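You operate a simulated robot arm through the tools that you are given. There is no shell and no other tool. Be economical: measure what you need, move in short steps, check, and stop when the job is done.

You are at the controls of a simulated two-armed robot. One attempt, no reset.

Task
Lift the tray of coils on to the tipper, clamp and tip it.
Fine: clamp before tipping; then lay the taped coil in the green tray; the other two stay in theirs.
Where things are to end (x, y in the base frame): coil within 0.06 m of [0.77, 0.06].

Only the result counts: the job must be done as asked and must still hold three seconds after the hand-in. Knocking over, shifting, dropping, spilling or breaking anything else fails it.

Robot
Two 7-joint arms with two-finger parallel grippers on one trunk, on a base that drives. Base frame: it is fixed to the floor where the robot stands at the start and does not move with it; the origin is under the middle of the robot, x ahead of it, y to its left, z up. Readings come in m, rad, newtons and seconds.
The left shoulder is at the start at [0.07, 0.163, 1.22], the right one opposite. With the tool pointing down near the work surface each hand reaches from about 0.36 to 0.88 m from the robot's upright axis, wherever it stands, measured 20 degrees to its own side. Places, roughly: plate of the tray tipper [0.6, 0.6, 0.7]; tray [0.8, 0.1, 0.8]; tray clamp [0.5, 0.6, 0.7]; tray tipper [0.6, 0.6, 0.7]. Payload 3.43 kg a hand.
The TCP of each hand is the grasp point between the finger pads, 0.034 m short of the fingertips. In the tool frame z runs along the fingers and y along their closing line. The gripper opens to 0.128 m. The fingers are 0.024 m wide and 0.012 m thick; the gripper's body (0.048 by 0.13 m) begins 0.096 m behind the TCP.
Orientation is told as [roll, pitch, yaw] about the base's x, y, z axes, in that order, counted from this pose: with the fingers straight down and closing along the base's y, the tool's x points along the base's -x, its y along +y and its z along -z.

Tools
- The arms move only by the tool step_arm. It takes "left_moves", "right_moves" or both (then of equal length, played together; a hand with none holds still); each is a list of rows, each a list of 7 numbers: the turn, a rotation vector about the tool's x, y, z in rad, then the shift along the tool's x, y, z in cm, then the opening, from 0 (shut) to 1 (fully open). In form: [[ax, ay, az, dx, dy, dz, fingers], ...]. A call has 1 to 10 rows; each row is the pose to reach, as a shift and turn from the pose commanded when the call began, along the tool's axes at that moment. A row lasts 0.2 s, in which the tool goes at most 0.05 m and 0.15 rad; a call with a longer step from one row to the next is refused whole, and so is a gripper value outside its range. Where a pose cannot be reached the arm comes as near as it can. A force on the tool above 90 N (or 10 N above the force at the start of the call, whichever is more), or a blocked arm, ends the call early, and 0.2 s more pass. Each finger travels about 0.153 m/s and halts on what it meets, pressing with about 31 N; the grip force reading is that of the motor and also rises with nothing between the fingers. The clock runs only during rows and for 0.2 s after the last one: add rows that repeat a pose to give the fingers time. The reply holds the time, the measured pose of the TCP, the force on the tool along the base axes, the opening and the grip force, in the units named above and with some noise, with the torque about the TCP (base axes, N m) and any sound that the robot's microphone picked up, and new pictures: "show" is both (left out), scene, wrist or none (wrist: the cameras of the hands that moved).
- Cameras (640 x 400 px; columns grow to the right, rows downward): "scene" is now at [0.1146, 0.0453, 1.4294]; the picture's right is [0.57, -0.82, 0.00], its down [-0.60, -0.42, -0.68] and it looks along [0.56, 0.39, -0.73] (base axes); focal length 291 px, centre (320, 200). "left" rides on the left gripper at [0.076, 0.011, -0.16] in its tool frame; the picture's right is [-0.15, 0.99, 0.00], its down [-0.88, -0.13, -0.46] and it looks along [-0.45, -0.07, 0.89] (tool axes); focal length 234 px, centre (320, 200). "right" rides on the right gripper at [0.076, -0.011, -0.16] in its tool frame; the picture's right is [0.15, 0.99, 0.00], its down [-0.88, 0.13, -0.46] and it looks along [-0.45, 0.07, 0.89] (tool axes); focal length 234 px, centre (320, 200). There is no depth. A picture from a camera that has moved, and an enlarged one, comes with that camera's place and axes in the base frame and with its lens.
- lift_body(by): slides the trunk up (or, below 0, down) by that many m; the arms and the scene camera ride with it, the base frame stays. It gives what a move gives, with no picture.
- base_move(legs): drives the robot by 1 to 6 legs, each [ahead, left, turn to the left] in m, m and rad, along the robot's own axes; the way and the turn of a leg run together, so that a leg with both is an arc; at most 1.5 m and 3.142 rad a leg. The arms and the cameras ride along, it lands a little off, and it stops where it bumps. It gives what a move gives, and a new picture of the scene camera.
- aim_head(pan, tilt): turns the head with the scene camera to pan (to the left, within 1.501 rad either way) and tilt (down, from -0.506 to 1.204), counted from straight ahead of the robot. It gives what a move gives, and a new picture of the scene camera.
- inspect(camera, box): a new picture of the part [left, top, right, bottom] of that camera's present view, enlarged. No time passes.
- finish_job(): hands the job in; it is judged then, once.

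Go step by step. Nothing tells you exact positions but the pictures and the camera data: compare them with the known pose of the tool, close in by small moves and look again before you grip or let go. The budget is 120 turns and 260 pictures, counting those below and the enlarged ones. Unless the task says otherwise, let go and move clear before handing in, and close with one line.

The tools are called by a JSON object that holds its "op" and its "data". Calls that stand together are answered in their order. step_arm: Moves the arms, as the interface text tells. Its arguments: {"type":"object","properties":{"left_moves":{"type":"array","items":{"type":"array","items":{"type":"number"}}},"right_moves":{"type":"array","items":{"type":"array","items":{"type":"number"}}},"show":{"type":"string","enum":["both","scene","wrist","none"]}},"required":[]} The other tools are called the same way: lift_body (by) slides the trunk up or down; base_move (legs) drives the base; aim_head (pan, tilt) turns the head that bears the scene camera; inspect (camera, box) takes an enlarged picture of a part of a camera's view; finish_job () hands the job in.

At the start:

```text
clock: 0.0
left_tcp_pos: [0.4825, 0.5321, 1.1004]
left_tcp_rot: [0.001, 0.001, -0.001]
left_wrist_force: [-0.3, -0.6, 0.1]
left_moment: [0.0, 0.0, 0.01]
left_opening: 0.1281
left_grasp_force: 0.0
right_tcp_pos: [0.5934, 0.0528, 1.053]
right_tcp_rot: [-0.002, -0.002, 0.0]
right_wrist_force: [0.3, -0.4, -0.6]
right_moment: [0.05, 0.03, 0.0]
right_opening: 0.1281
right_grasp_force: 0.0
trunk travel left (down, up): [-0.7, 0.24]
robot x, y, heading: [-0.0014, -0.0003, 0.001]
head pan, tilt: [0.606, 0.826]
```

scene: 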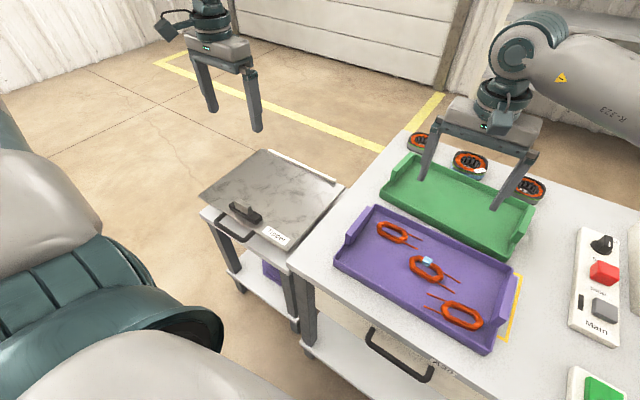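
right: 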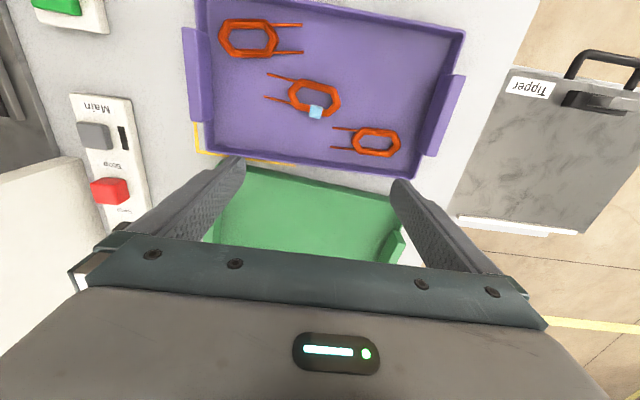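
left: 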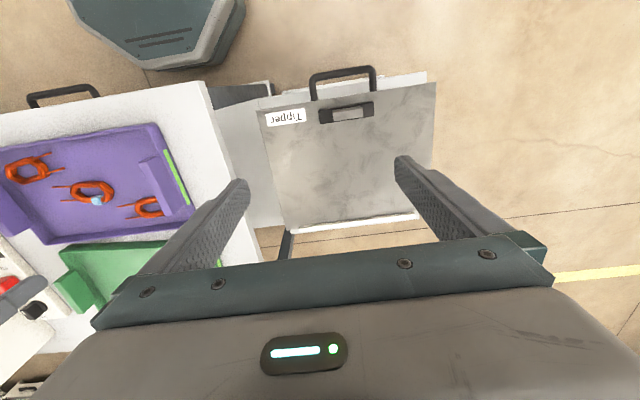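

I see the purple tray with three coils at about (0.54, 0.03), the green tray behind it at about (0.81, 0.04), and the tipper with its plate, clamp and handle to the left. I'll enlarge the pictures for detail.

{"op": "inspect", "data": {"camera": "scene", "box": [320, 120, 560, 360]}}

{"op": "inspect", "data": {"camera": "scene", "box": [180, 130, 360, 310]}}

{"op": "inspect", "data": {"camera": "left", "box": [200, 50, 460, 260]}}

{"op": "inspect", "data": {"camera": "right", "box": [160, 0, 480, 200]}}

```text
1.67 times, centred on (440, 240) of scene
camera zoom: at [0.1146, 0.0453, 1.4294], right [0.57, -0.82, 0.0], down [-0.6, -0.42, -0.68], along [0.56, 0.39, -0.73], focal length 485 px, centre (120, 133)
```

zoom: 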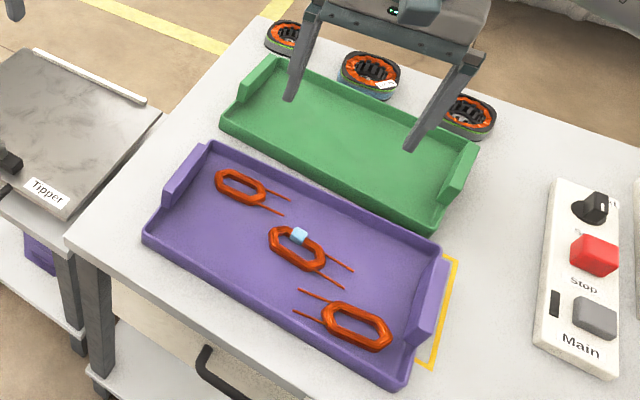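

```text
2.22 times, centred on (270, 220) of scene
camera zoom: at [0.1146, 0.0453, 1.4294], right [0.57, -0.82, 0.0], down [-0.6, -0.42, -0.68], along [0.56, 0.39, -0.73], focal length 647 px, centre (431, 156)
```

zoom: 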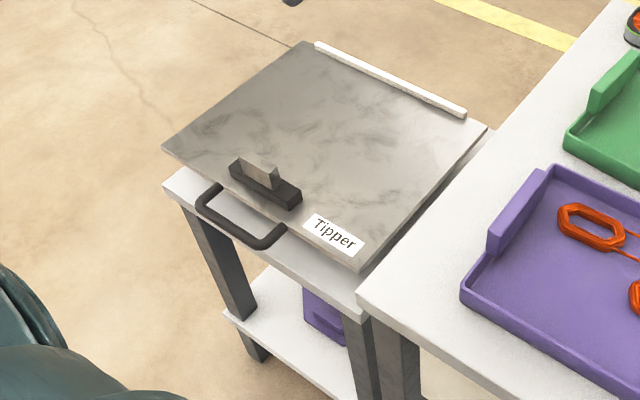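

```text
1.90 times, centred on (330, 155) of left
camera zoom: at [0.4074, 0.543, 1.2603], right [0.15, 0.99, 0.0], down [0.88, -0.13, 0.46], along [0.45, -0.07, -0.89], focal length 446 px, centre (301, 286)
```

zoom: 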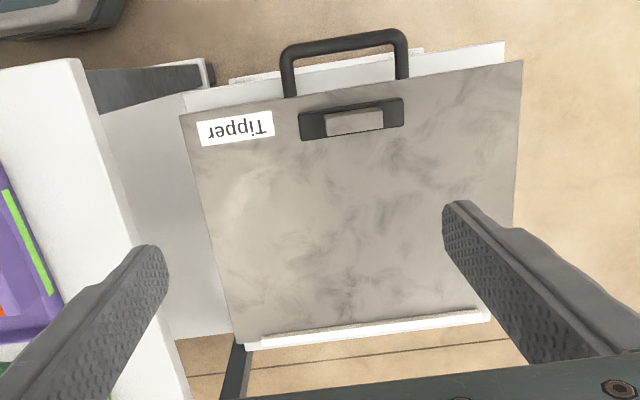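

```text
2.00 times, centred on (320, 100) of right
camera zoom: at [0.5179, 0.0412, 1.213], right [-0.15, 0.99, 0.0], down [0.88, 0.13, 0.46], along [0.45, 0.07, -0.89], focal length 468 px, centre (320, 400)
```

zoom: 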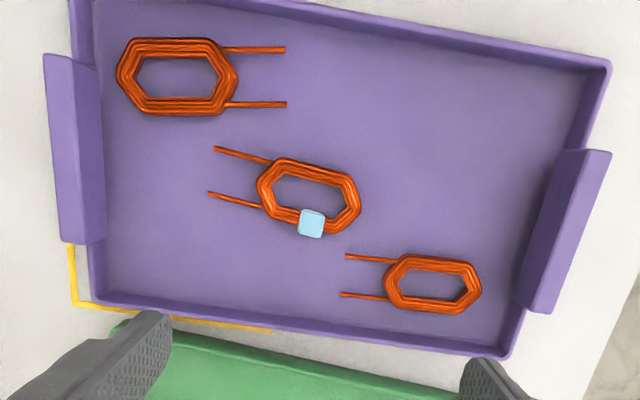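

The purple tray is about 0.345 × 0.22 m with raised end walls at y≈0.22 and y≈-0.12. The tipper plate runs from x 0.44 to 0.76 and y 0.39 to 0.77, with a lip at the far edge and the clamp and handle at the near one. Next I'll look at the control panels and the area round the tipper.

{"op": "aim_head", "data": {"pan": -0.3, "tilt": 0.9}}

{"op": "aim_head", "data": {"pan": 0.85, "tilt": 0.9}}

{"op": "inspect", "data": {"camera": "scene", "box": [240, 100, 480, 250]}}

```text
clock: 1.2
left_tcp_pos: [0.4815, 0.5322, 1.0994]
left_tcp_rot: [-0.002, -0.001, -0.002]
left_wrist_force: [0.3, 0.4, 0.3]
left_moment: [0.02, -0.01, -0.01]
left_opening: 0.128
left_grasp_force: 0.1
right_tcp_pos: [0.5931, 0.0527, 1.0528]
right_tcp_rot: [0.001, -0.001, -0.001]
right_wrist_force: [-0.9, 0.2, 0.1]
right_moment: [-0.01, -0.02, 0.01]
right_opening: 0.128
right_grasp_force: 0.1
trunk travel left (down, up): [-0.7, 0.24]
robot x, y, heading: [-0.0036, -0.0002, -0.003]
head pan, tilt: [-0.3, 0.901]
camera scene: at [0.1215, -0.0222, 1.4235], right [-0.29, -0.96, 0.0], down [-0.75, 0.23, -0.62], along [0.59, -0.18, -0.78], focal length 291 px, centre (320, 200)
```

scene: 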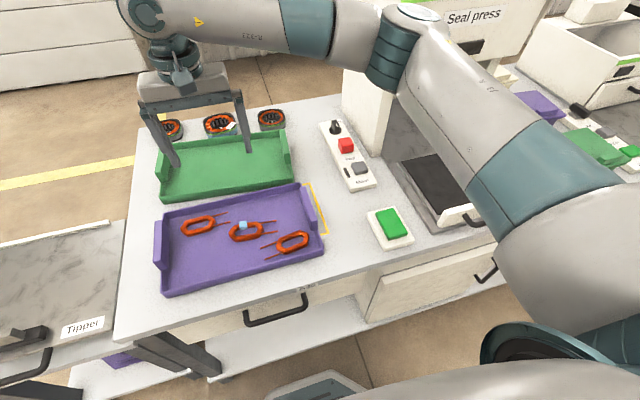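

```text
clock: 2.6
left_tcp_pos: [0.4819, 0.5319, 1.1006]
left_tcp_rot: [0.0, 0.0, 0.0]
left_wrist_force: [0.8, -1.4, 0.2]
left_moment: [-0.02, 0.02, -0.04]
left_opening: 0.1282
left_grasp_force: 0.2
right_tcp_pos: [0.5928, 0.0537, 1.0526]
right_tcp_rot: [0.0, 0.002, 0.0]
right_wrist_force: [0.4, 0.5, 0.1]
right_moment: [-0.02, 0.0, 0.01]
right_opening: 0.1281
right_grasp_force: 0.1
trunk travel left (down, up): [-0.7, 0.24]
robot x, y, heading: [-0.0007, 0.0036, 0.001]
head pan, tilt: [0.85, 0.901]
camera scene: at [0.0992, 0.0568, 1.4235], right [0.75, -0.66, 0.0], down [-0.52, -0.59, -0.62], along [0.41, 0.47, -0.78], focal length 291 px, centre (320, 200)
```

scene: 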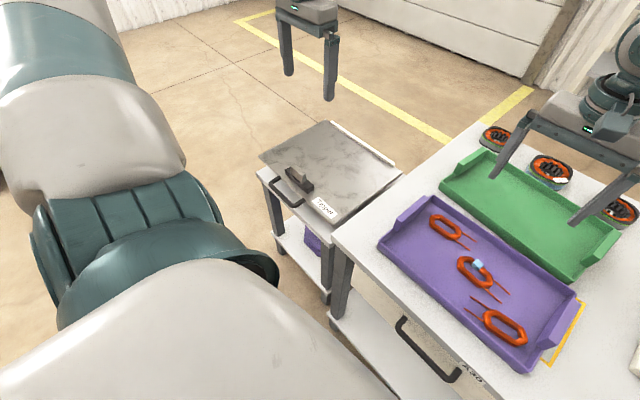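

```text
2.67 times, centred on (360, 175) of scene
camera zoom: at [0.0992, 0.0568, 1.4235], right [0.75, -0.66, 0.0], down [-0.52, -0.59, -0.62], along [0.41, 0.47, -0.78], focal length 776 px, centre (213, 267)
```

zoom: 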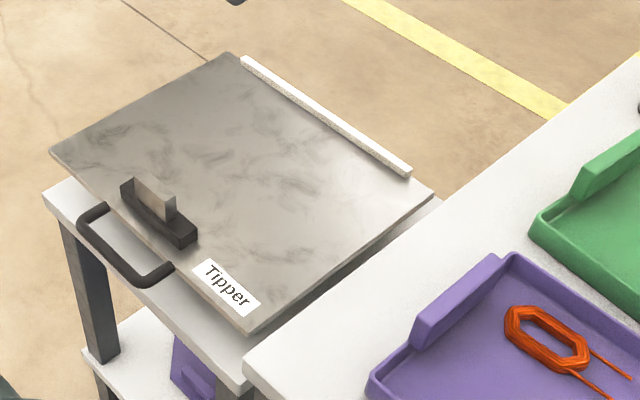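

The tipper trolley stands beside the bench, and the panels to the right look unrelated. I'll lower the left hand for a closer look at the clamp.

{"op": "step_arm", "data": {"left_moves": [[0, 0, 0, 1, 0, 4.5, 1], [0, 0, 0, 2, 0, 9, 1], [0, 0, 0, 3, 0, 13.5, 1], [0, 0, 0, 4, 0, 18, 1]], "show": "wrist"}}

{"op": "inspect", "data": {"camera": "left", "box": [240, 20, 440, 145]}}

```text
clock: 3.6
left_tcp_pos: [0.4404, 0.5296, 0.9171]
left_tcp_rot: [-0.003, 0.0, 0.001]
left_wrist_force: [0.2, -0.7, -0.1]
left_moment: [-0.03, 0.03, -0.01]
left_opening: 0.128
left_grasp_force: 0.0
right_tcp_pos: [0.595, 0.0546, 1.0519]
right_tcp_rot: [-0.002, 0.0, -0.002]
right_wrist_force: [0.1, 0.2, -1.2]
right_moment: [0.01, 0.01, -0.03]
right_opening: 0.1279
right_grasp_force: 0.0
trunk travel left (down, up): [-0.7, 0.24]
robot x, y, heading: [-0.0001, -0.0017, 0.0]
head pan, tilt: [0.85, 0.901]
camera left: at [0.3661, 0.5416, 1.0784], right [0.15, 0.99, 0.0], down [0.88, -0.13, 0.46], along [0.45, -0.07, -0.89], focal length 234 px, centre (320, 200)
```

left: 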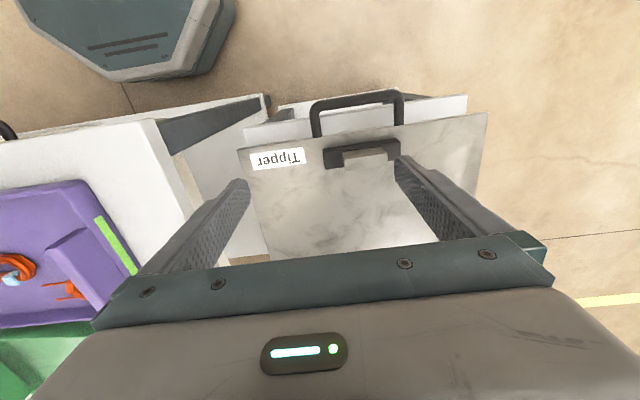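

```text
3.20 times, centred on (340, 82) of left
camera zoom: at [0.3661, 0.5416, 1.0784], right [0.15, 0.99, 0.0], down [0.88, -0.13, 0.46], along [0.45, -0.07, -0.89], focal length 749 px, centre (256, 576)
```

zoom: 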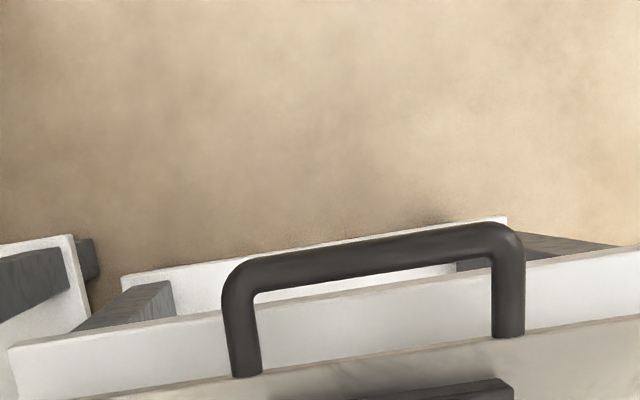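

{"op": "inspect", "data": {"camera": "left", "box": [300, 120, 430, 200]}}

{"op": "inspect", "data": {"camera": "scene", "box": [260, 150, 340, 220]}}

```text
4.92 times, centred on (365, 160) of left
camera zoom: at [0.3661, 0.5416, 1.0784], right [0.15, 0.99, 0.0], down [0.88, -0.13, 0.46], along [0.45, -0.07, -0.89], focal length 1153 px, centre (98, 397)
```

zoom: 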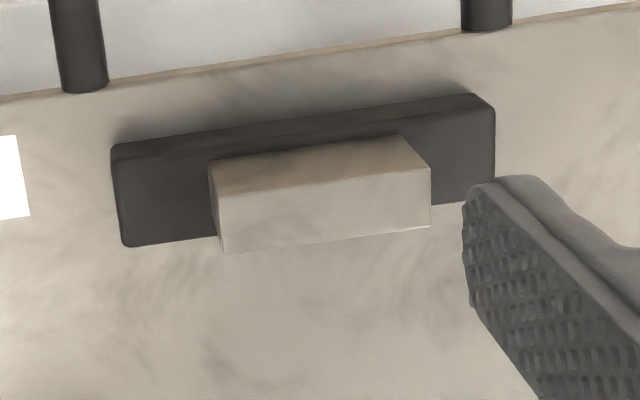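

```text
5.71 times, centred on (300, 185) of scene
camera zoom: at [0.0999, 0.0579, 1.4235], right [0.75, -0.66, 0.0], down [-0.52, -0.59, -0.62], along [0.41, 0.47, -0.78], focal length 1663 px, centre (434, 286)
```

zoom: 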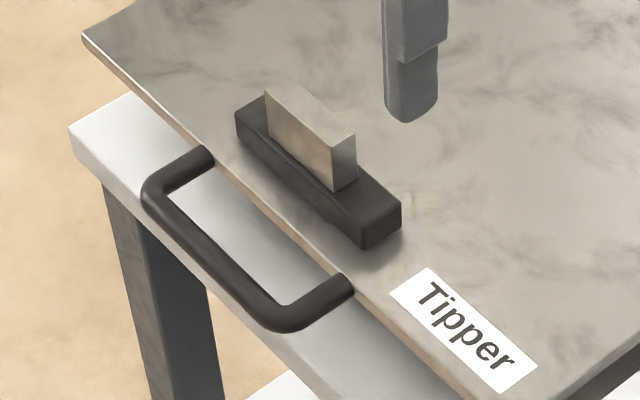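

The clamp is a grey block (near face x≈0.463, y≈0.586, top z≈0.777) standing on a dark bar. The plate top is at z≈0.72 and the handle bar at (0.40, 0.587, 0.71). I'll close the left fingers and put them just behind the block for a gentle test push.

{"op": "step_arm", "data": {"left_moves": [[0, 0, 0, 2, 3, 0, 0], [0, 0, 0, 2, 5.6, 3, 0], [0, 0, 0, 2, 5.6, 7, 0], [0, 0, 0, 2, 5.6, 11, 0], [0, 0, 0, 2, 5.6, 11.7, 0]], "show": "both"}}

{"op": "inspect", "data": {"camera": "scene", "box": [250, 130, 350, 220]}}

```text
clock: 4.8
left_tcp_pos: [0.4226, 0.5879, 0.8014]
left_tcp_rot: [0.0, 0.0, 0.001]
left_wrist_force: [-1.3, -0.7, -0.2]
left_moment: [0.01, 0.02, 0.01]
left_opening: 0.0
left_grasp_force: 31.1
right_tcp_pos: [0.5931, 0.0536, 1.0527]
right_tcp_rot: [0.001, 0.001, 0.0]
right_wrist_force: [-0.5, 0.0, -0.1]
right_moment: [0.01, -0.02, -0.02]
right_opening: 0.1277
right_grasp_force: 0.0
trunk travel left (down, up): [-0.7, 0.24]
robot x, y, heading: [-0.0003, -0.0001, 0.003]
head pan, tilt: [0.85, 0.901]
camera scene: at [0.099, 0.0569, 1.4235], right [0.75, -0.66, 0.0], down [-0.52, -0.59, -0.62], along [0.41, 0.47, -0.78], focal length 291 px, centre (320, 200)
camera left: at [0.3469, 0.5984, 0.9617], right [0.15, 0.99, 0.0], down [0.88, -0.13, 0.46], along [0.45, -0.07, -0.89], focal length 234 px, centre (320, 200)
```

scene: 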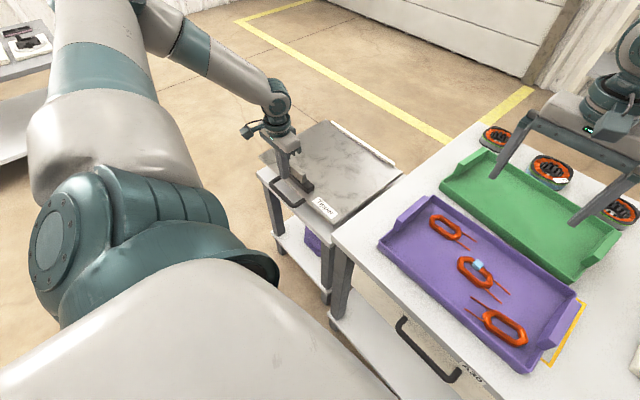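
left: 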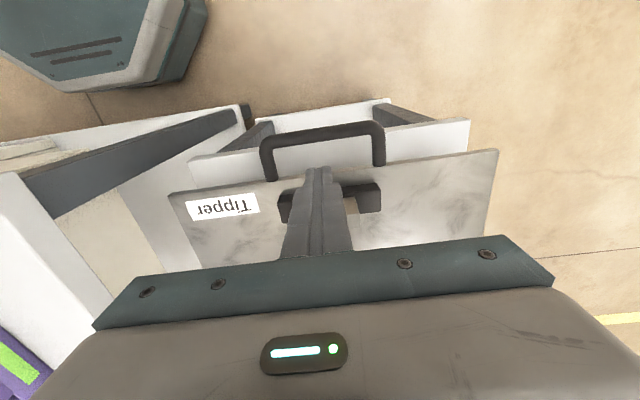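

```text
4.44 times, centred on (300, 175) of scene
camera zoom: at [0.099, 0.0569, 1.4235], right [0.75, -0.66, 0.0], down [-0.52, -0.59, -0.62], along [0.41, 0.47, -0.78], focal length 1293 px, centre (409, 311)
```

zoom: 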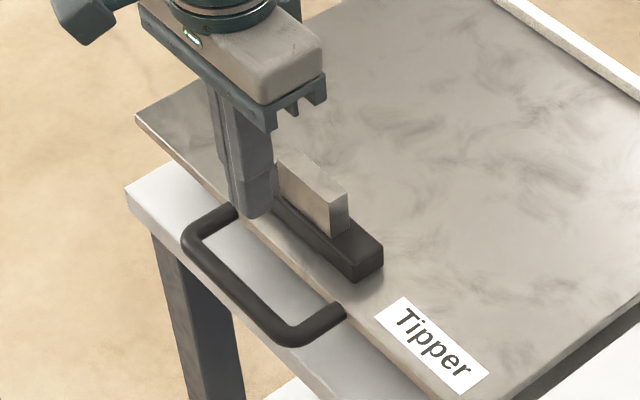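

The fingers stand just behind the block. I'll push it about 1.5 cm and watch it.

{"op": "step_arm", "data": {"left_moves": [[0, 0, 0, -1.5, 0, 0, 0], [0, 0, 0, -2.5, 0, 0, 0], [0, 0, 0, -3.3, 0, 0, 0], [0, 0, 0, -4.1, 0, 0, 0]], "show": "wrist"}}

{"op": "inspect", "data": {"camera": "scene", "box": [250, 130, 350, 220]}}

```text
clock: 5.8
left_tcp_pos: [0.4643, 0.5871, 0.801]
left_tcp_rot: [0.0, 0.002, -0.001]
left_wrist_force: [0.5, -0.5, -0.4]
left_moment: [0.03, 0.0, 0.02]
left_opening: 0.0001
left_grasp_force: 31.3
right_tcp_pos: [0.594, 0.0536, 1.0517]
right_tcp_rot: [0.0, 0.0, 0.0]
right_wrist_force: [-0.1, 0.6, 0.0]
right_moment: [-0.02, 0.01, -0.04]
right_opening: 0.1279
right_grasp_force: 0.1
trunk travel left (down, up): [-0.7, 0.24]
robot x, y, heading: [0.0018, 0.0013, -0.003]
head pan, tilt: [0.85, 0.901]
camera left: at [0.389, 0.5983, 0.9625], right [0.15, 0.99, 0.0], down [0.88, -0.13, 0.46], along [0.45, -0.07, -0.89], focal length 234 px, centre (320, 200)
```

left: 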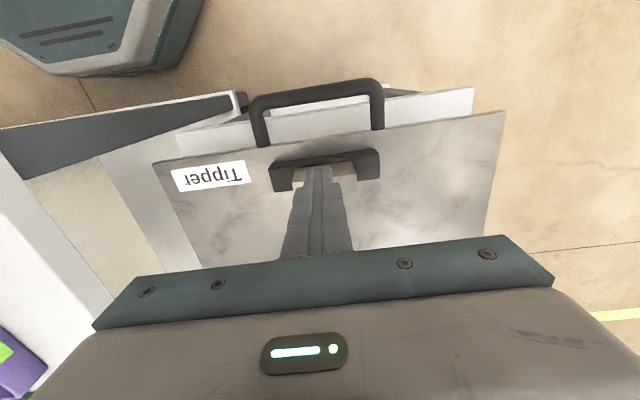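

```text
4.44 times, centred on (300, 175) of scene
camera zoom: at [0.0999, 0.0566, 1.4235], right [0.75, -0.66, 0.0], down [-0.52, -0.59, -0.62], along [0.41, 0.47, -0.78], focal length 1293 px, centre (409, 311)
```

zoom: 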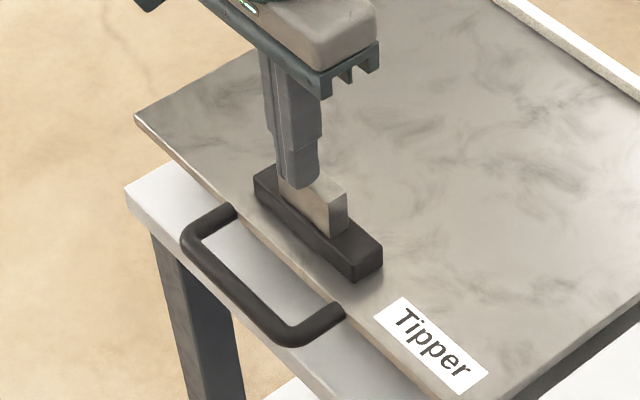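

No contact force yet and the block hasn't moved. I'll push a little further.

{"op": "step_arm", "data": {"left_moves": [[0, 0, 0, -0.6, 0, 0, 0], [0, 0, 0, -1.2, 0, 0, 0], [0, 0, 0, -1.8, 0, 0, 0]], "show": "wrist"}}

{"op": "inspect", "data": {"camera": "scene", "box": [250, 130, 350, 220]}}

```text
clock: 6.6
left_tcp_pos: [0.4816, 0.587, 0.8025]
left_tcp_rot: [0.0, 0.003, 0.0]
left_wrist_force: [0.2, -0.8, -0.7]
left_moment: [0.01, 0.02, 0.0]
left_opening: 0.0003
left_grasp_force: 30.9
right_tcp_pos: [0.594, 0.0549, 1.051]
right_tcp_rot: [0.001, 0.0, 0.0]
right_wrist_force: [-0.3, 0.2, -0.9]
right_moment: [-0.01, 0.01, 0.01]
right_opening: 0.1283
right_grasp_force: 0.0
trunk travel left (down, up): [-0.7, 0.24]
robot x, y, heading: [-0.003, -0.002, 0.0]
head pan, tilt: [0.85, 0.901]
camera left: at [0.4065, 0.5987, 0.9631], right [0.15, 0.99, 0.0], down [0.88, -0.13, 0.46], along [0.45, -0.07, -0.89], focal length 234 px, centre (320, 200)
```

left: 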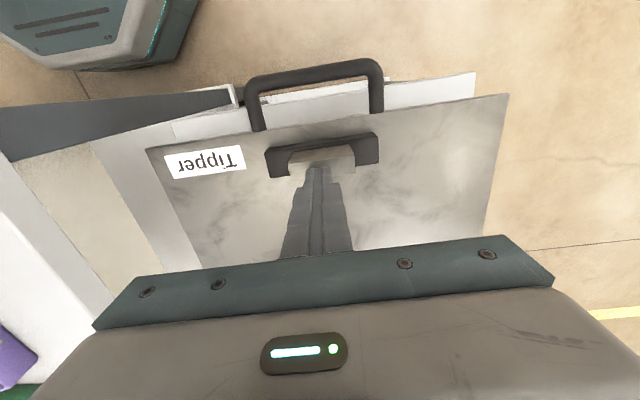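

```text
4.44 times, centred on (300, 175) of scene
camera zoom: at [0.0993, 0.0568, 1.4235], right [0.75, -0.66, 0.0], down [-0.52, -0.59, -0.62], along [0.41, 0.47, -0.78], focal length 1293 px, centre (409, 311)
```

zoom: 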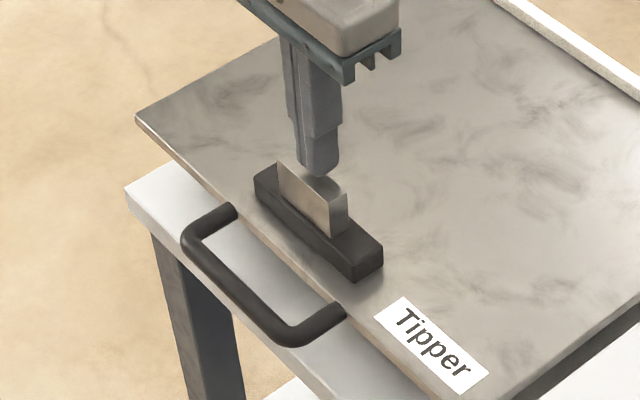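

The fingertips passed over the block, so its top is below 0.767. I'll back off, lower 2 cm and push again.

{"op": "step_arm", "data": {"left_moves": [[0, 0, 0, 2.6, 0, 0, 0], [0, 0, 0, 5.4, 0, 0, 0], [0, 0, 0, 5.4, 0, 1.8, 0], [0, 0, 0, 4, 0, 2, 0], [0, 0, 0, 3.2, 0, 2, 0], [0, 0, 0, 2.6, 0, 2, 0], [0, 0, 0, 2.2, 0, 2, 0], [0, 0, 0, 1.8, 0, 2, 0]], "show": "wrist"}}

{"op": "inspect", "data": {"camera": "scene", "box": [250, 130, 350, 220]}}

```text
clock: 8.4
left_tcp_pos: [0.4628, 0.5882, 0.7822]
left_tcp_rot: [-0.001, 0.004, 0.001]
left_wrist_force: [-4.6, 1.6, 0.5]
left_moment: [0.04, 0.08, 0.0]
left_opening: 0.0
left_grasp_force: 31.5
right_tcp_pos: [0.5937, 0.0544, 1.0534]
right_tcp_rot: [0.0, 0.001, 0.0]
right_wrist_force: [-0.2, 1.0, -0.1]
right_moment: [0.02, 0.01, -0.02]
right_opening: 0.1278
right_grasp_force: 0.0
trunk travel left (down, up): [-0.7, 0.24]
robot x, y, heading: [-0.0013, -0.0003, 0.001]
head pan, tilt: [0.85, 0.901]
camera left: at [0.3878, 0.5991, 0.9427], right [0.15, 0.99, 0.0], down [0.88, -0.13, 0.45], along [0.45, -0.07, -0.89], focal length 234 px, centre (320, 200)
```

left: 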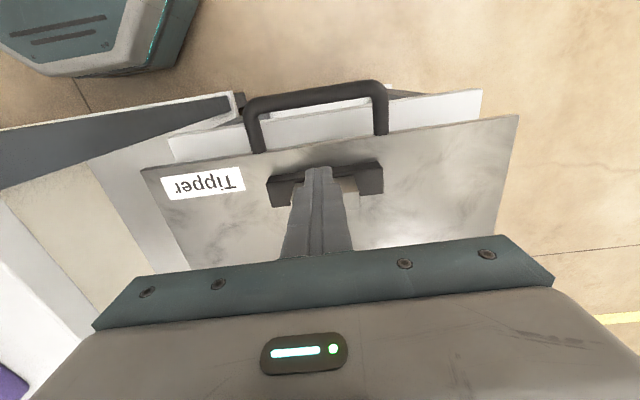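

```text
4.44 times, centred on (300, 175) of scene
camera zoom: at [0.0989, 0.0568, 1.4236], right [0.75, -0.66, 0.0], down [-0.52, -0.59, -0.62], along [0.41, 0.47, -0.78], focal length 1293 px, centre (409, 311)
```

zoom: 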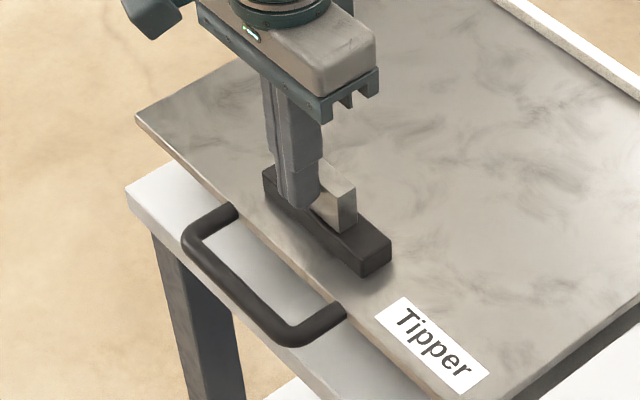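

The clamp is a slider: bar and block moved together toward the lip at about 5 N. I'll pull it back from the far side to leave room for the tray.

{"op": "step_arm", "data": {"left_moves": [[0, 0, 0, 0.5, 0, -2, 0], [0, 0, 0, -1, 0, -3, 0], [0, 0, 0, -5, 0, -3, 0], [0, 0, 0, -6, 0, -2, 0], [0, 0, 0, -6, 0, 0, 0], [0, 0, 0, -5, 0, 0, 0], [0, 0, 0, -4.2, 0, 0, 0], [0, 0, 0, -3.6, 0, 0, 0], [0, 0, 0, -3.1, 0, 0, 0]], "show": "wrist"}}

{"op": "inspect", "data": {"camera": "scene", "box": [250, 130, 350, 220]}}

```text
clock: 10.4
left_tcp_pos: [0.4969, 0.5869, 0.7829]
left_tcp_rot: [-0.002, -0.003, -0.002]
left_wrist_force: [11.3, 1.1, -1.0]
left_moment: [-0.17, -0.22, 0.06]
left_opening: 0.0
left_grasp_force: 30.7
right_tcp_pos: [0.5948, 0.0535, 1.051]
right_tcp_rot: [0.001, 0.001, 0.0]
right_wrist_force: [-0.8, 0.0, -1.2]
right_moment: [-0.03, 0.0, -0.01]
right_opening: 0.1278
right_grasp_force: 0.0
trunk travel left (down, up): [-0.7, 0.24]
robot x, y, heading: [0.0008, -0.0069, -0.006]
head pan, tilt: [0.85, 0.901]
camera left: at [0.4212, 0.598, 0.9423], right [0.15, 0.99, 0.0], down [0.88, -0.13, 0.46], along [0.45, -0.07, -0.89], focal length 234 px, centre (320, 200)
```

left: 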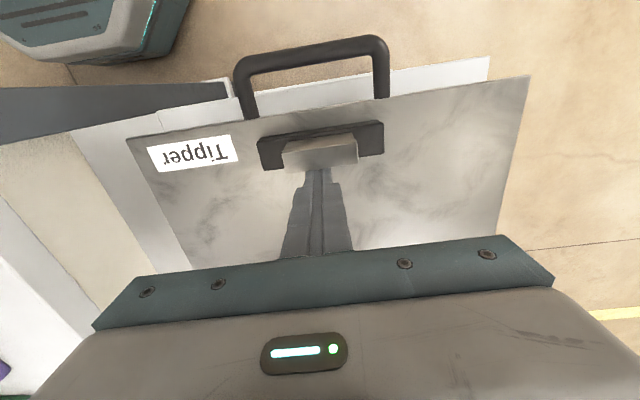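

```text
4.44 times, centred on (300, 175) of scene
camera zoom: at [0.1002, 0.0577, 1.4234], right [0.75, -0.66, 0.0], down [-0.52, -0.59, -0.62], along [0.41, 0.47, -0.78], focal length 1293 px, centre (409, 311)
```

zoom: 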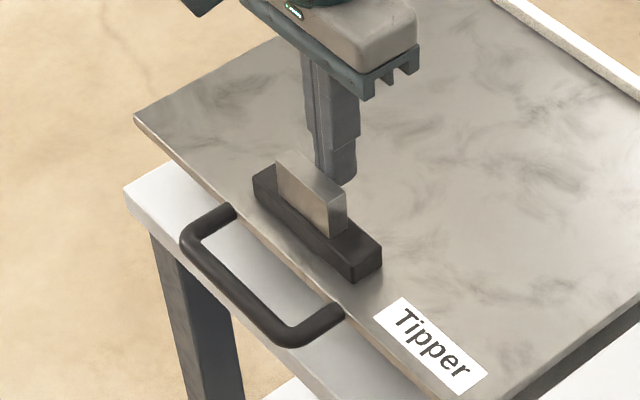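

The clamp is back at its open stop. I'll now raise the left hand and bring both hands above the tray's end walls.

{"op": "step_arm", "data": {"left_moves": [[0, 0, 0, 0, 0, -4, 0], [0, 0, 0, 0, 0, -8.5, 0.2], [0, 0, 0, 0, -1, -13, 0.4], [0, 0, 0, 0, -5, -16, 0.5], [0, 0, 0, -1, -9.5, -17.5, 0.5], [0, 0, 0, -2, -14, -18, 0.5], [0, 0, 0, -3, -18.5, -18, 0.5], [0, 0, 0, -4, -23, -18, 0.5], [0, 0, 0, -4.3, -27.5, -18, 0.5], [0, 0, 0, -4.3, -32, -18, 0.5]], "right_moves": [[0, 0, 0, 1, -3, 0, 0.8], [0, 0, 0, 2, -7, 0, 0.5], [0, 0, 0, 3, -11, 1, 0.5], [0, 0, 0, 4, -15, 2, 0.5], [0, 0, 0, 5.3, -18, 3, 0.5], [0, 0, 0, 5.3, -18.5, 5, 0.5], [0, 0, 0, 5.3, -18.5, 7, 0.5], [0, 0, 0, 5.3, -18.5, 8.5, 0.5], [0, 0, 0, 5.3, -18.5, 8.5, 0.5], [0, 0, 0, 5.3, -18.5, 8.5, 0.5]], "show": "both"}}

```text
clock: 12.6
left_tcp_pos: [0.537, 0.265, 0.9628]
left_tcp_rot: [0.003, 0.0, -0.001]
left_wrist_force: [-0.1, -0.4, 0.5]
left_moment: [0.06, 0.0, -0.01]
left_opening: 0.0642
left_grasp_force: 0.1
right_tcp_pos: [0.5408, -0.1336, 0.9669]
right_tcp_rot: [0.003, 0.0, 0.0]
right_wrist_force: [-0.4, 0.0, 0.1]
right_moment: [0.01, -0.03, 0.03]
right_opening: 0.0639
right_grasp_force: 0.0
trunk travel left (down, up): [-0.7, 0.24]
robot x, y, heading: [0.0017, -0.0006, -0.002]
head pan, tilt: [0.85, 0.901]
camera scene: at [0.0998, 0.0541, 1.4236], right [0.75, -0.66, 0.0], down [-0.52, -0.59, -0.62], along [0.41, 0.47, -0.78], focal length 291 px, centre (320, 200)
camera right: at [0.4657, -0.1469, 1.1266], right [-0.15, 0.99, 0.0], down [0.88, 0.13, 0.46], along [0.45, 0.07, -0.89], focal length 234 px, centre (320, 200)
camera left: at [0.4617, 0.2768, 1.123], right [0.15, 0.99, 0.0], down [0.88, -0.13, 0.46], along [0.45, -0.07, -0.89], focal length 234 px, centre (320, 200)
```

scene: 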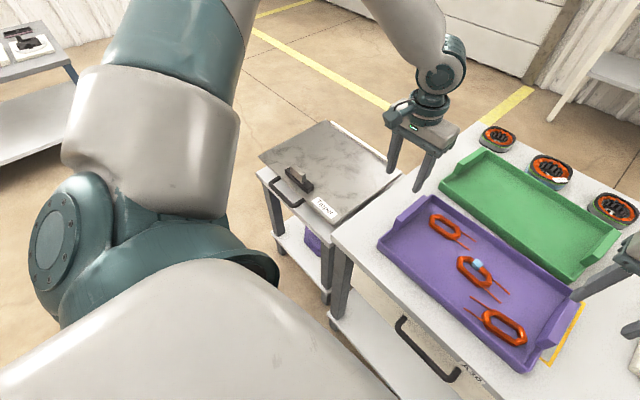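
right: 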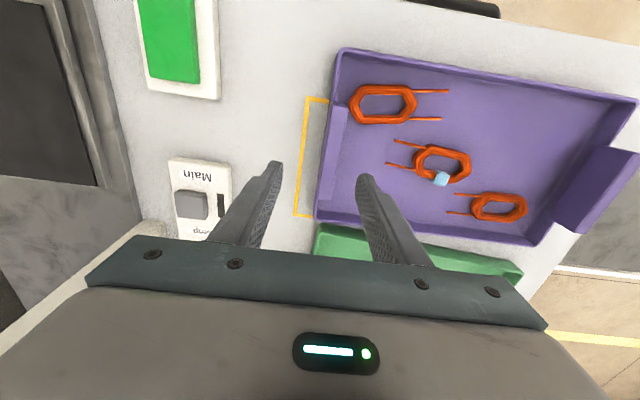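
left: 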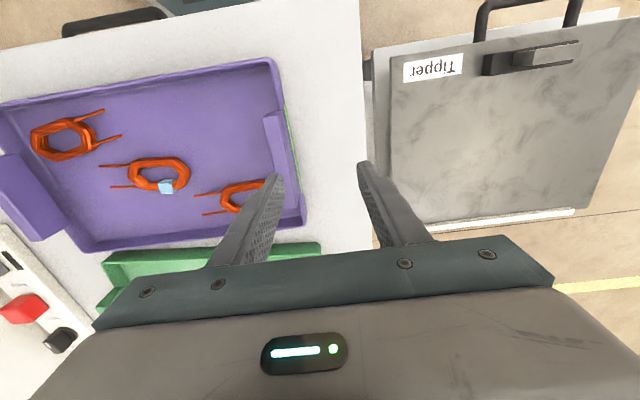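

{"op": "inspect", "data": {"camera": "right", "box": [240, 30, 440, 240]}}

{"op": "inspect", "data": {"camera": "left", "box": [180, 40, 380, 250]}}

{"op": "aim_head", "data": {"pan": 0.1, "tilt": 1.0}}

{"op": "inspect", "data": {"camera": "scene", "box": [200, 60, 480, 260]}}

```text
1.90 times, centred on (340, 135) of right
camera zoom: at [0.4657, -0.1469, 1.1266], right [-0.15, 0.99, 0.0], down [0.88, 0.13, 0.46], along [0.45, 0.07, -0.89], focal length 446 px, centre (282, 324)
```

zoom: 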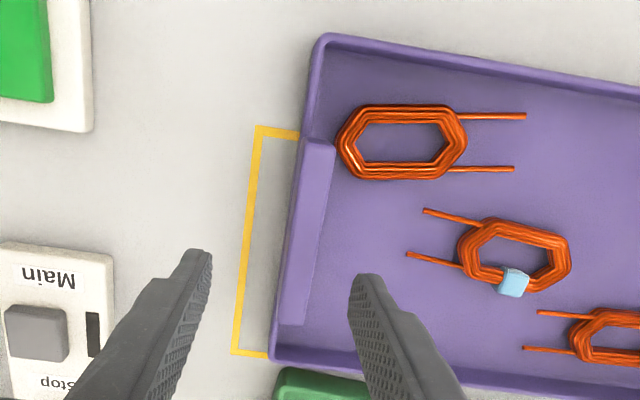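

```text
1.90 times, centred on (280, 145) of left
camera zoom: at [0.4617, 0.2768, 1.123], right [0.15, 0.99, 0.0], down [0.88, -0.13, 0.46], along [0.45, -0.07, -0.89], focal length 446 px, centre (396, 305)
```

zoom: 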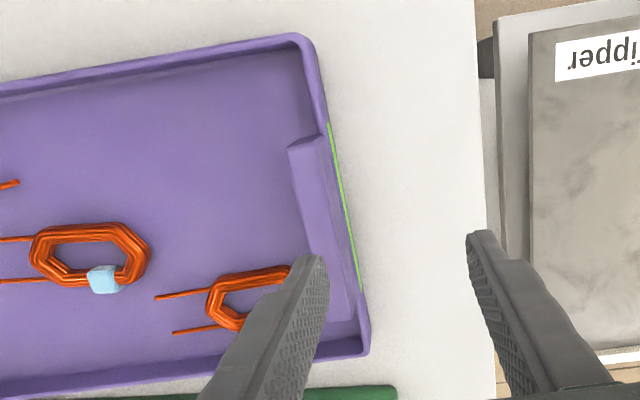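

```text
clock: 13.7
left_tcp_pos: [0.5368, 0.2686, 0.9619]
left_tcp_rot: [0.001, -0.002, 0.0]
left_wrist_force: [0.1, -0.3, 0.0]
left_moment: [-0.01, -0.03, -0.01]
left_opening: 0.0637
left_grasp_force: 0.0
right_tcp_pos: [0.5409, -0.1329, 0.9656]
right_tcp_rot: [0.0, 0.002, -0.001]
right_wrist_force: [0.7, 0.8, 0.6]
right_moment: [0.04, -0.01, 0.0]
right_opening: 0.064
right_grasp_force: 0.1
trunk travel left (down, up): [-0.7, 0.24]
robot x, y, heading: [-0.0016, -0.0023, 0.002]
head pan, tilt: [0.099, 1.0]
camera scene: at [0.1188, 0.0067, 1.4163], right [0.1, -0.99, 0.0], down [-0.84, -0.08, -0.54], along [0.54, 0.05, -0.84], focal length 291 px, centre (320, 200)
```

scene: 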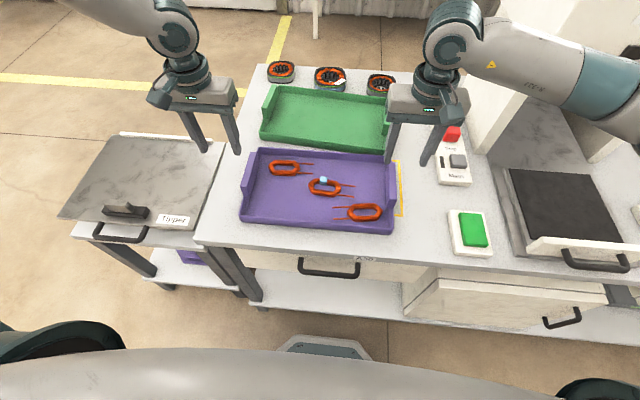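

```text
2.00 times, centred on (340, 160) of scene
camera zoom: at [0.1188, 0.0067, 1.4163], right [0.1, -0.99, 0.0], down [-0.84, -0.08, -0.54], along [0.54, 0.05, -0.84], focal length 582 px, centre (280, 280)
```

zoom: 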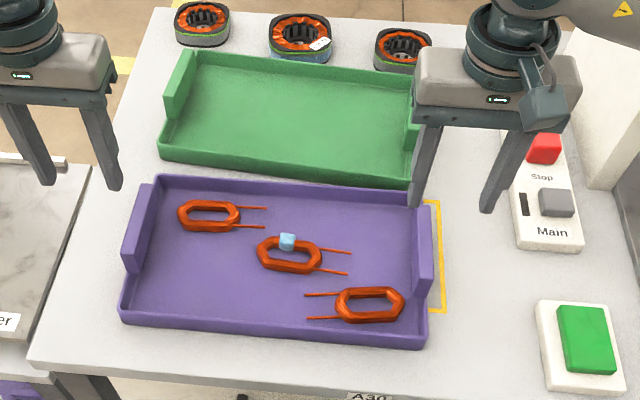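

The end slabs are at y≈0.219 (left) and y≈-0.122 (right), centred near x≈0.54, with the tray square to the axes. I'll line the open fingers over them, stop short and check.

{"op": "step_arm", "data": {"left_moves": [[0, 0, 0, 0, -2.5, 0, 0.45], [0, 0, 0, 0, -4.75, 0, 0.42], [0, 0, 0, 0, -4.75, 3.5, 0.42], [0, 0, 0, 0, -4.75, 6.5, 0.42]], "right_moves": [[0, 0, 0, 0.3, 0.6, 0, 0.45], [0, 0, 0, 0.3, 1.1, 0, 0.42], [0, 0, 0, 0.3, 1.1, 3.5, 0.42], [0, 0, 0, 0.3, 1.1, 6.9, 0.42]], "show": "both"}}

{"op": "inspect", "data": {"camera": "right", "box": [220, 60, 420, 220]}}

{"op": "inspect", "data": {"camera": "left", "box": [220, 60, 420, 220]}}

{"op": "inspect", "data": {"camera": "scene", "box": [200, 60, 480, 260]}}

```text
clock: 14.7
left_tcp_pos: [0.5362, 0.22, 0.8982]
left_tcp_rot: [0.0, -0.001, 0.0]
left_wrist_force: [-0.8, -0.6, 0.6]
left_moment: [-0.01, 0.03, -0.02]
left_opening: 0.0538
left_grasp_force: 0.0
right_tcp_pos: [0.5394, -0.1214, 0.8966]
right_tcp_rot: [0.0, -0.002, -0.002]
right_wrist_force: [0.2, 0.3, 0.4]
right_moment: [0.01, 0.01, 0.0]
right_opening: 0.0537
right_grasp_force: 0.1
trunk travel left (down, up): [-0.7, 0.24]
robot x, y, heading: [-0.0023, 0.0012, -0.001]
head pan, tilt: [0.099, 1.0]
camera scene: at [0.1198, 0.0067, 1.4163], right [0.1, -0.99, 0.0], down [-0.84, -0.08, -0.54], along [0.54, 0.05, -0.84], focal length 291 px, centre (320, 200)
camera right: at [0.4635, -0.1338, 1.0572], right [-0.15, 0.99, 0.0], down [0.88, 0.13, 0.46], along [0.45, 0.07, -0.89], focal length 234 px, centre (320, 200)
camera left: at [0.4614, 0.2315, 1.0581], right [0.15, 0.99, 0.0], down [0.88, -0.13, 0.46], along [0.45, -0.07, -0.89], focal length 234 px, centre (320, 200)
```

scene: 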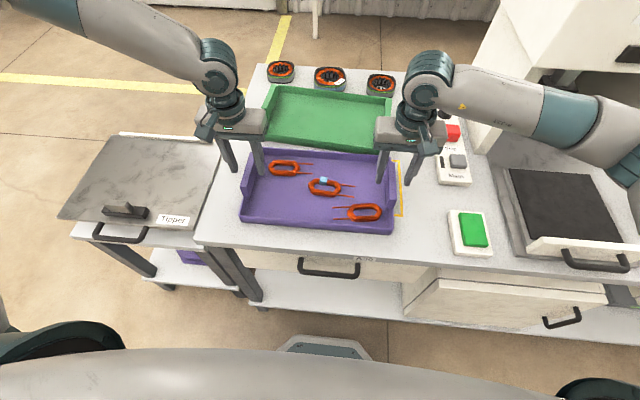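
right: 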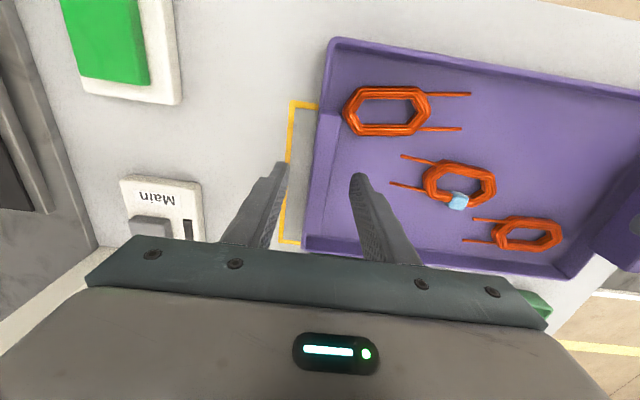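
left: 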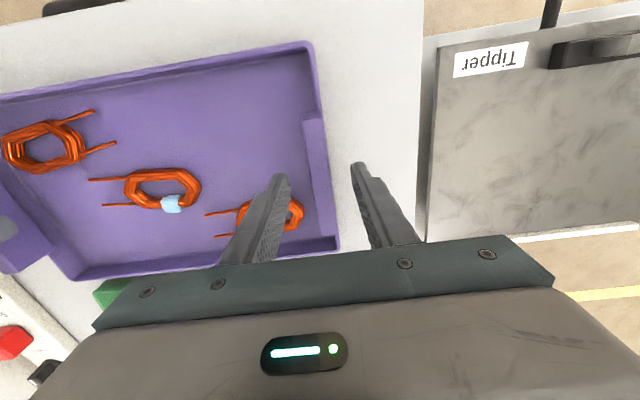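

```text
2.50 times, centred on (320, 140) of right
camera zoom: at [0.4635, -0.1338, 1.0572], right [-0.15, 0.99, 0.0], down [0.88, 0.13, 0.46], along [0.45, 0.07, -0.89], focal length 585 px, centre (320, 350)
```

zoom: 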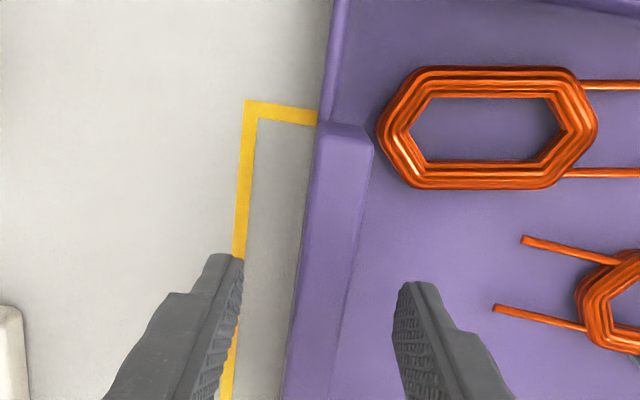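

```text
2.50 times, centred on (320, 140) of left
camera zoom: at [0.4614, 0.2315, 1.0581], right [0.15, 0.99, 0.0], down [0.88, -0.13, 0.46], along [0.45, -0.07, -0.89], focal length 585 px, centre (320, 350)
```

zoom: 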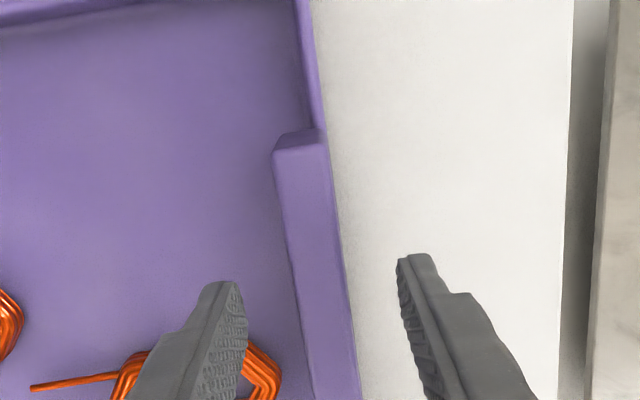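

```text
2.00 times, centred on (340, 160) of scene
camera zoom: at [0.1198, 0.0067, 1.4163], right [0.1, -0.99, 0.0], down [-0.84, -0.08, -0.54], along [0.54, 0.05, -0.84], focal length 582 px, centre (280, 280)
```

zoom: 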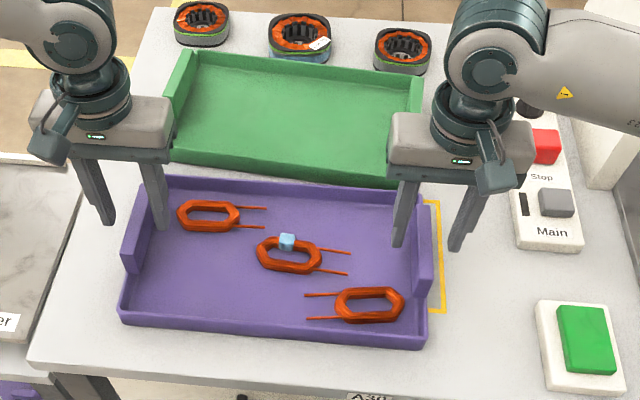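

Both pairs of fingers straddle their slabs and the inner fingers are clear of the coils. I'll lower to z≈0.855 and close.

{"op": "step_arm", "data": {"left_moves": [[0, 0, 0, 0, 0, 2, 0.42], [0, 0, 0, 0, 0, 4.2, 0.42], [0, 0, 0, 0, 0, 4.2, 0.42]], "right_moves": [[0, 0, 0, 0, 0, 2, 0.42], [0, 0, 0, 0, 0, 4.2, 0.42], [0, 0, 0, 0, 0, 4.2, 0.42]], "show": "wrist"}}

{"op": "inspect", "data": {"camera": "scene", "box": [200, 60, 480, 260]}}

```text
clock: 15.5
left_tcp_pos: [0.5286, 0.2394, 0.8749]
left_tcp_rot: [0.0, 0.001, -0.001]
left_wrist_force: [0.1, -0.5, -0.3]
left_moment: [-0.01, 0.03, 0.01]
left_opening: 0.0538
left_grasp_force: 0.1
left hand out of reach, approached as far as the arm can: row 1, 2, 3
right_tcp_pos: [0.5386, -0.1215, 0.8559]
right_tcp_rot: [-0.001, 0.001, -0.001]
right_wrist_force: [-0.6, 0.5, 0.0]
right_moment: [-0.01, 0.01, 0.0]
right_opening: 0.0539
right_grasp_force: 0.0
trunk travel left (down, up): [-0.7, 0.24]
robot x, y, heading: [0.0019, -0.0007, -0.006]
head pan, tilt: [0.099, 1.0]
camera right: at [0.4628, -0.1336, 1.0162], right [-0.15, 0.99, 0.0], down [0.88, 0.13, 0.46], along [0.45, 0.07, -0.89], focal length 234 px, centre (320, 200)
camera left: at [0.4534, 0.2496, 1.0349], right [0.15, 0.99, 0.0], down [0.88, -0.13, 0.46], along [0.45, -0.07, -0.89], focal length 234 px, centre (320, 200)
```

right: 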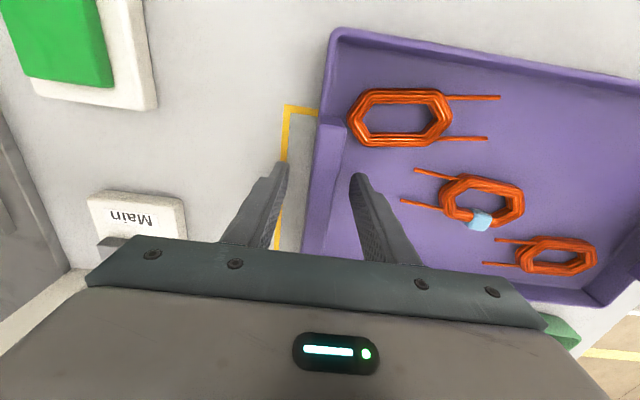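
left: 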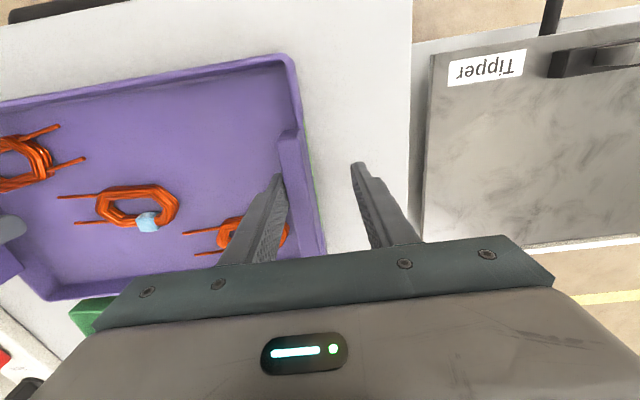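

```text
2.00 times, centred on (340, 160) of scene
camera zoom: at [0.1183, 0.0068, 1.4164], right [0.1, -1.0, 0.0], down [-0.84, -0.08, -0.54], along [0.54, 0.05, -0.84], focal length 582 px, centre (280, 280)
```

zoom: 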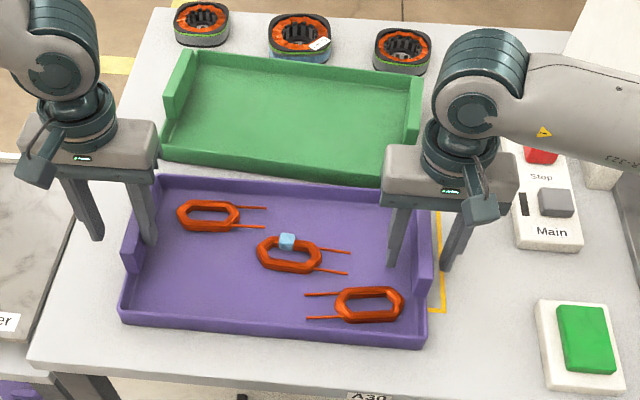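

The left hand couldn't reach straight down there and drifted 2 cm outward. I'll raise both hands clear, then drive a few centimetres left so the tray is centred in front of the robot.

{"op": "step_arm", "data": {"left_moves": [[0, 0, 0, 0, 0, -3, 0.42], [0, 0, 0, 0, 0, -6, 0.42], [0, 0, 0, 0, 0, -8, 0.42]], "right_moves": [[0, 0, 0, 0, 0, -3, 0.42], [0, 0, 0, 0, 0, -7, 0.42], [0, 0, 0, 0, 0, -10, 0.42]], "show": "none"}}

{"op": "base_move", "data": {"legs": [[0, 0.05, 0]]}}

{"op": "inspect", "data": {"camera": "scene", "box": [200, 60, 480, 260]}}

```text
clock: 16.3
left_tcp_pos: [0.5268, 0.2375, 0.954]
left_tcp_rot: [0.0, 0.001, 0.0]
left_wrist_force: [0.0, 0.6, 0.0]
left_moment: [-0.03, -0.02, 0.0]
left_opening: 0.0538
left_grasp_force: 0.0
right_tcp_pos: [0.537, -0.1195, 0.9562]
right_tcp_rot: [-0.001, 0.0, -0.002]
right_wrist_force: [-0.7, 0.2, -0.3]
right_moment: [-0.03, 0.01, 0.01]
right_opening: 0.0536
right_grasp_force: 0.1
trunk travel left (down, up): [-0.7, 0.24]
robot x, y, heading: [-0.0003, 0.0004, -0.002]
head pan, tilt: [0.099, 1.0]
```

```text
clock: 17.2
left_tcp_pos: [0.5278, 0.2854, 0.9542]
left_tcp_rot: [0.002, 0.0, -0.002]
left_wrist_force: [-0.1, 0.0, -0.1]
left_moment: [0.02, -0.01, 0.0]
left_opening: 0.0541
left_grasp_force: 0.0
right_tcp_pos: [0.537, -0.0717, 0.9559]
right_tcp_rot: [0.001, 0.0, -0.001]
right_wrist_force: [0.1, -0.1, 0.3]
right_moment: [0.04, -0.02, -0.04]
right_opening: 0.0538
right_grasp_force: 0.0
trunk travel left (down, up): [-0.7, 0.24]
robot x, y, heading: [-0.0032, 0.0508, -0.001]
head pan, tilt: [0.099, 1.0]
camera scene: at [0.1187, 0.0539, 1.4163], right [0.1, -1.0, 0.0], down [-0.84, -0.08, -0.54], along [0.54, 0.05, -0.84], focal length 291 px, centre (320, 200)
```

scene: 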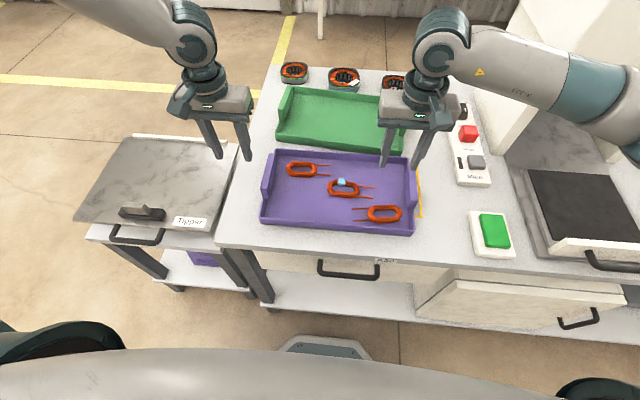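

```text
2.00 times, centred on (340, 160) of scene
camera zoom: at [0.1187, 0.0539, 1.4163], right [0.1, -1.0, 0.0], down [-0.84, -0.08, -0.54], along [0.54, 0.05, -0.84], focal length 582 px, centre (280, 280)
```

zoom: 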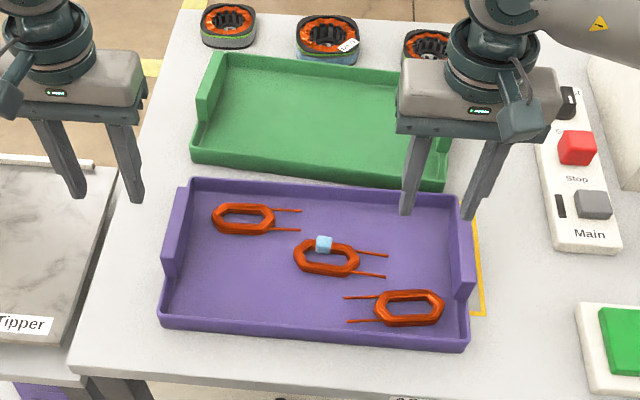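

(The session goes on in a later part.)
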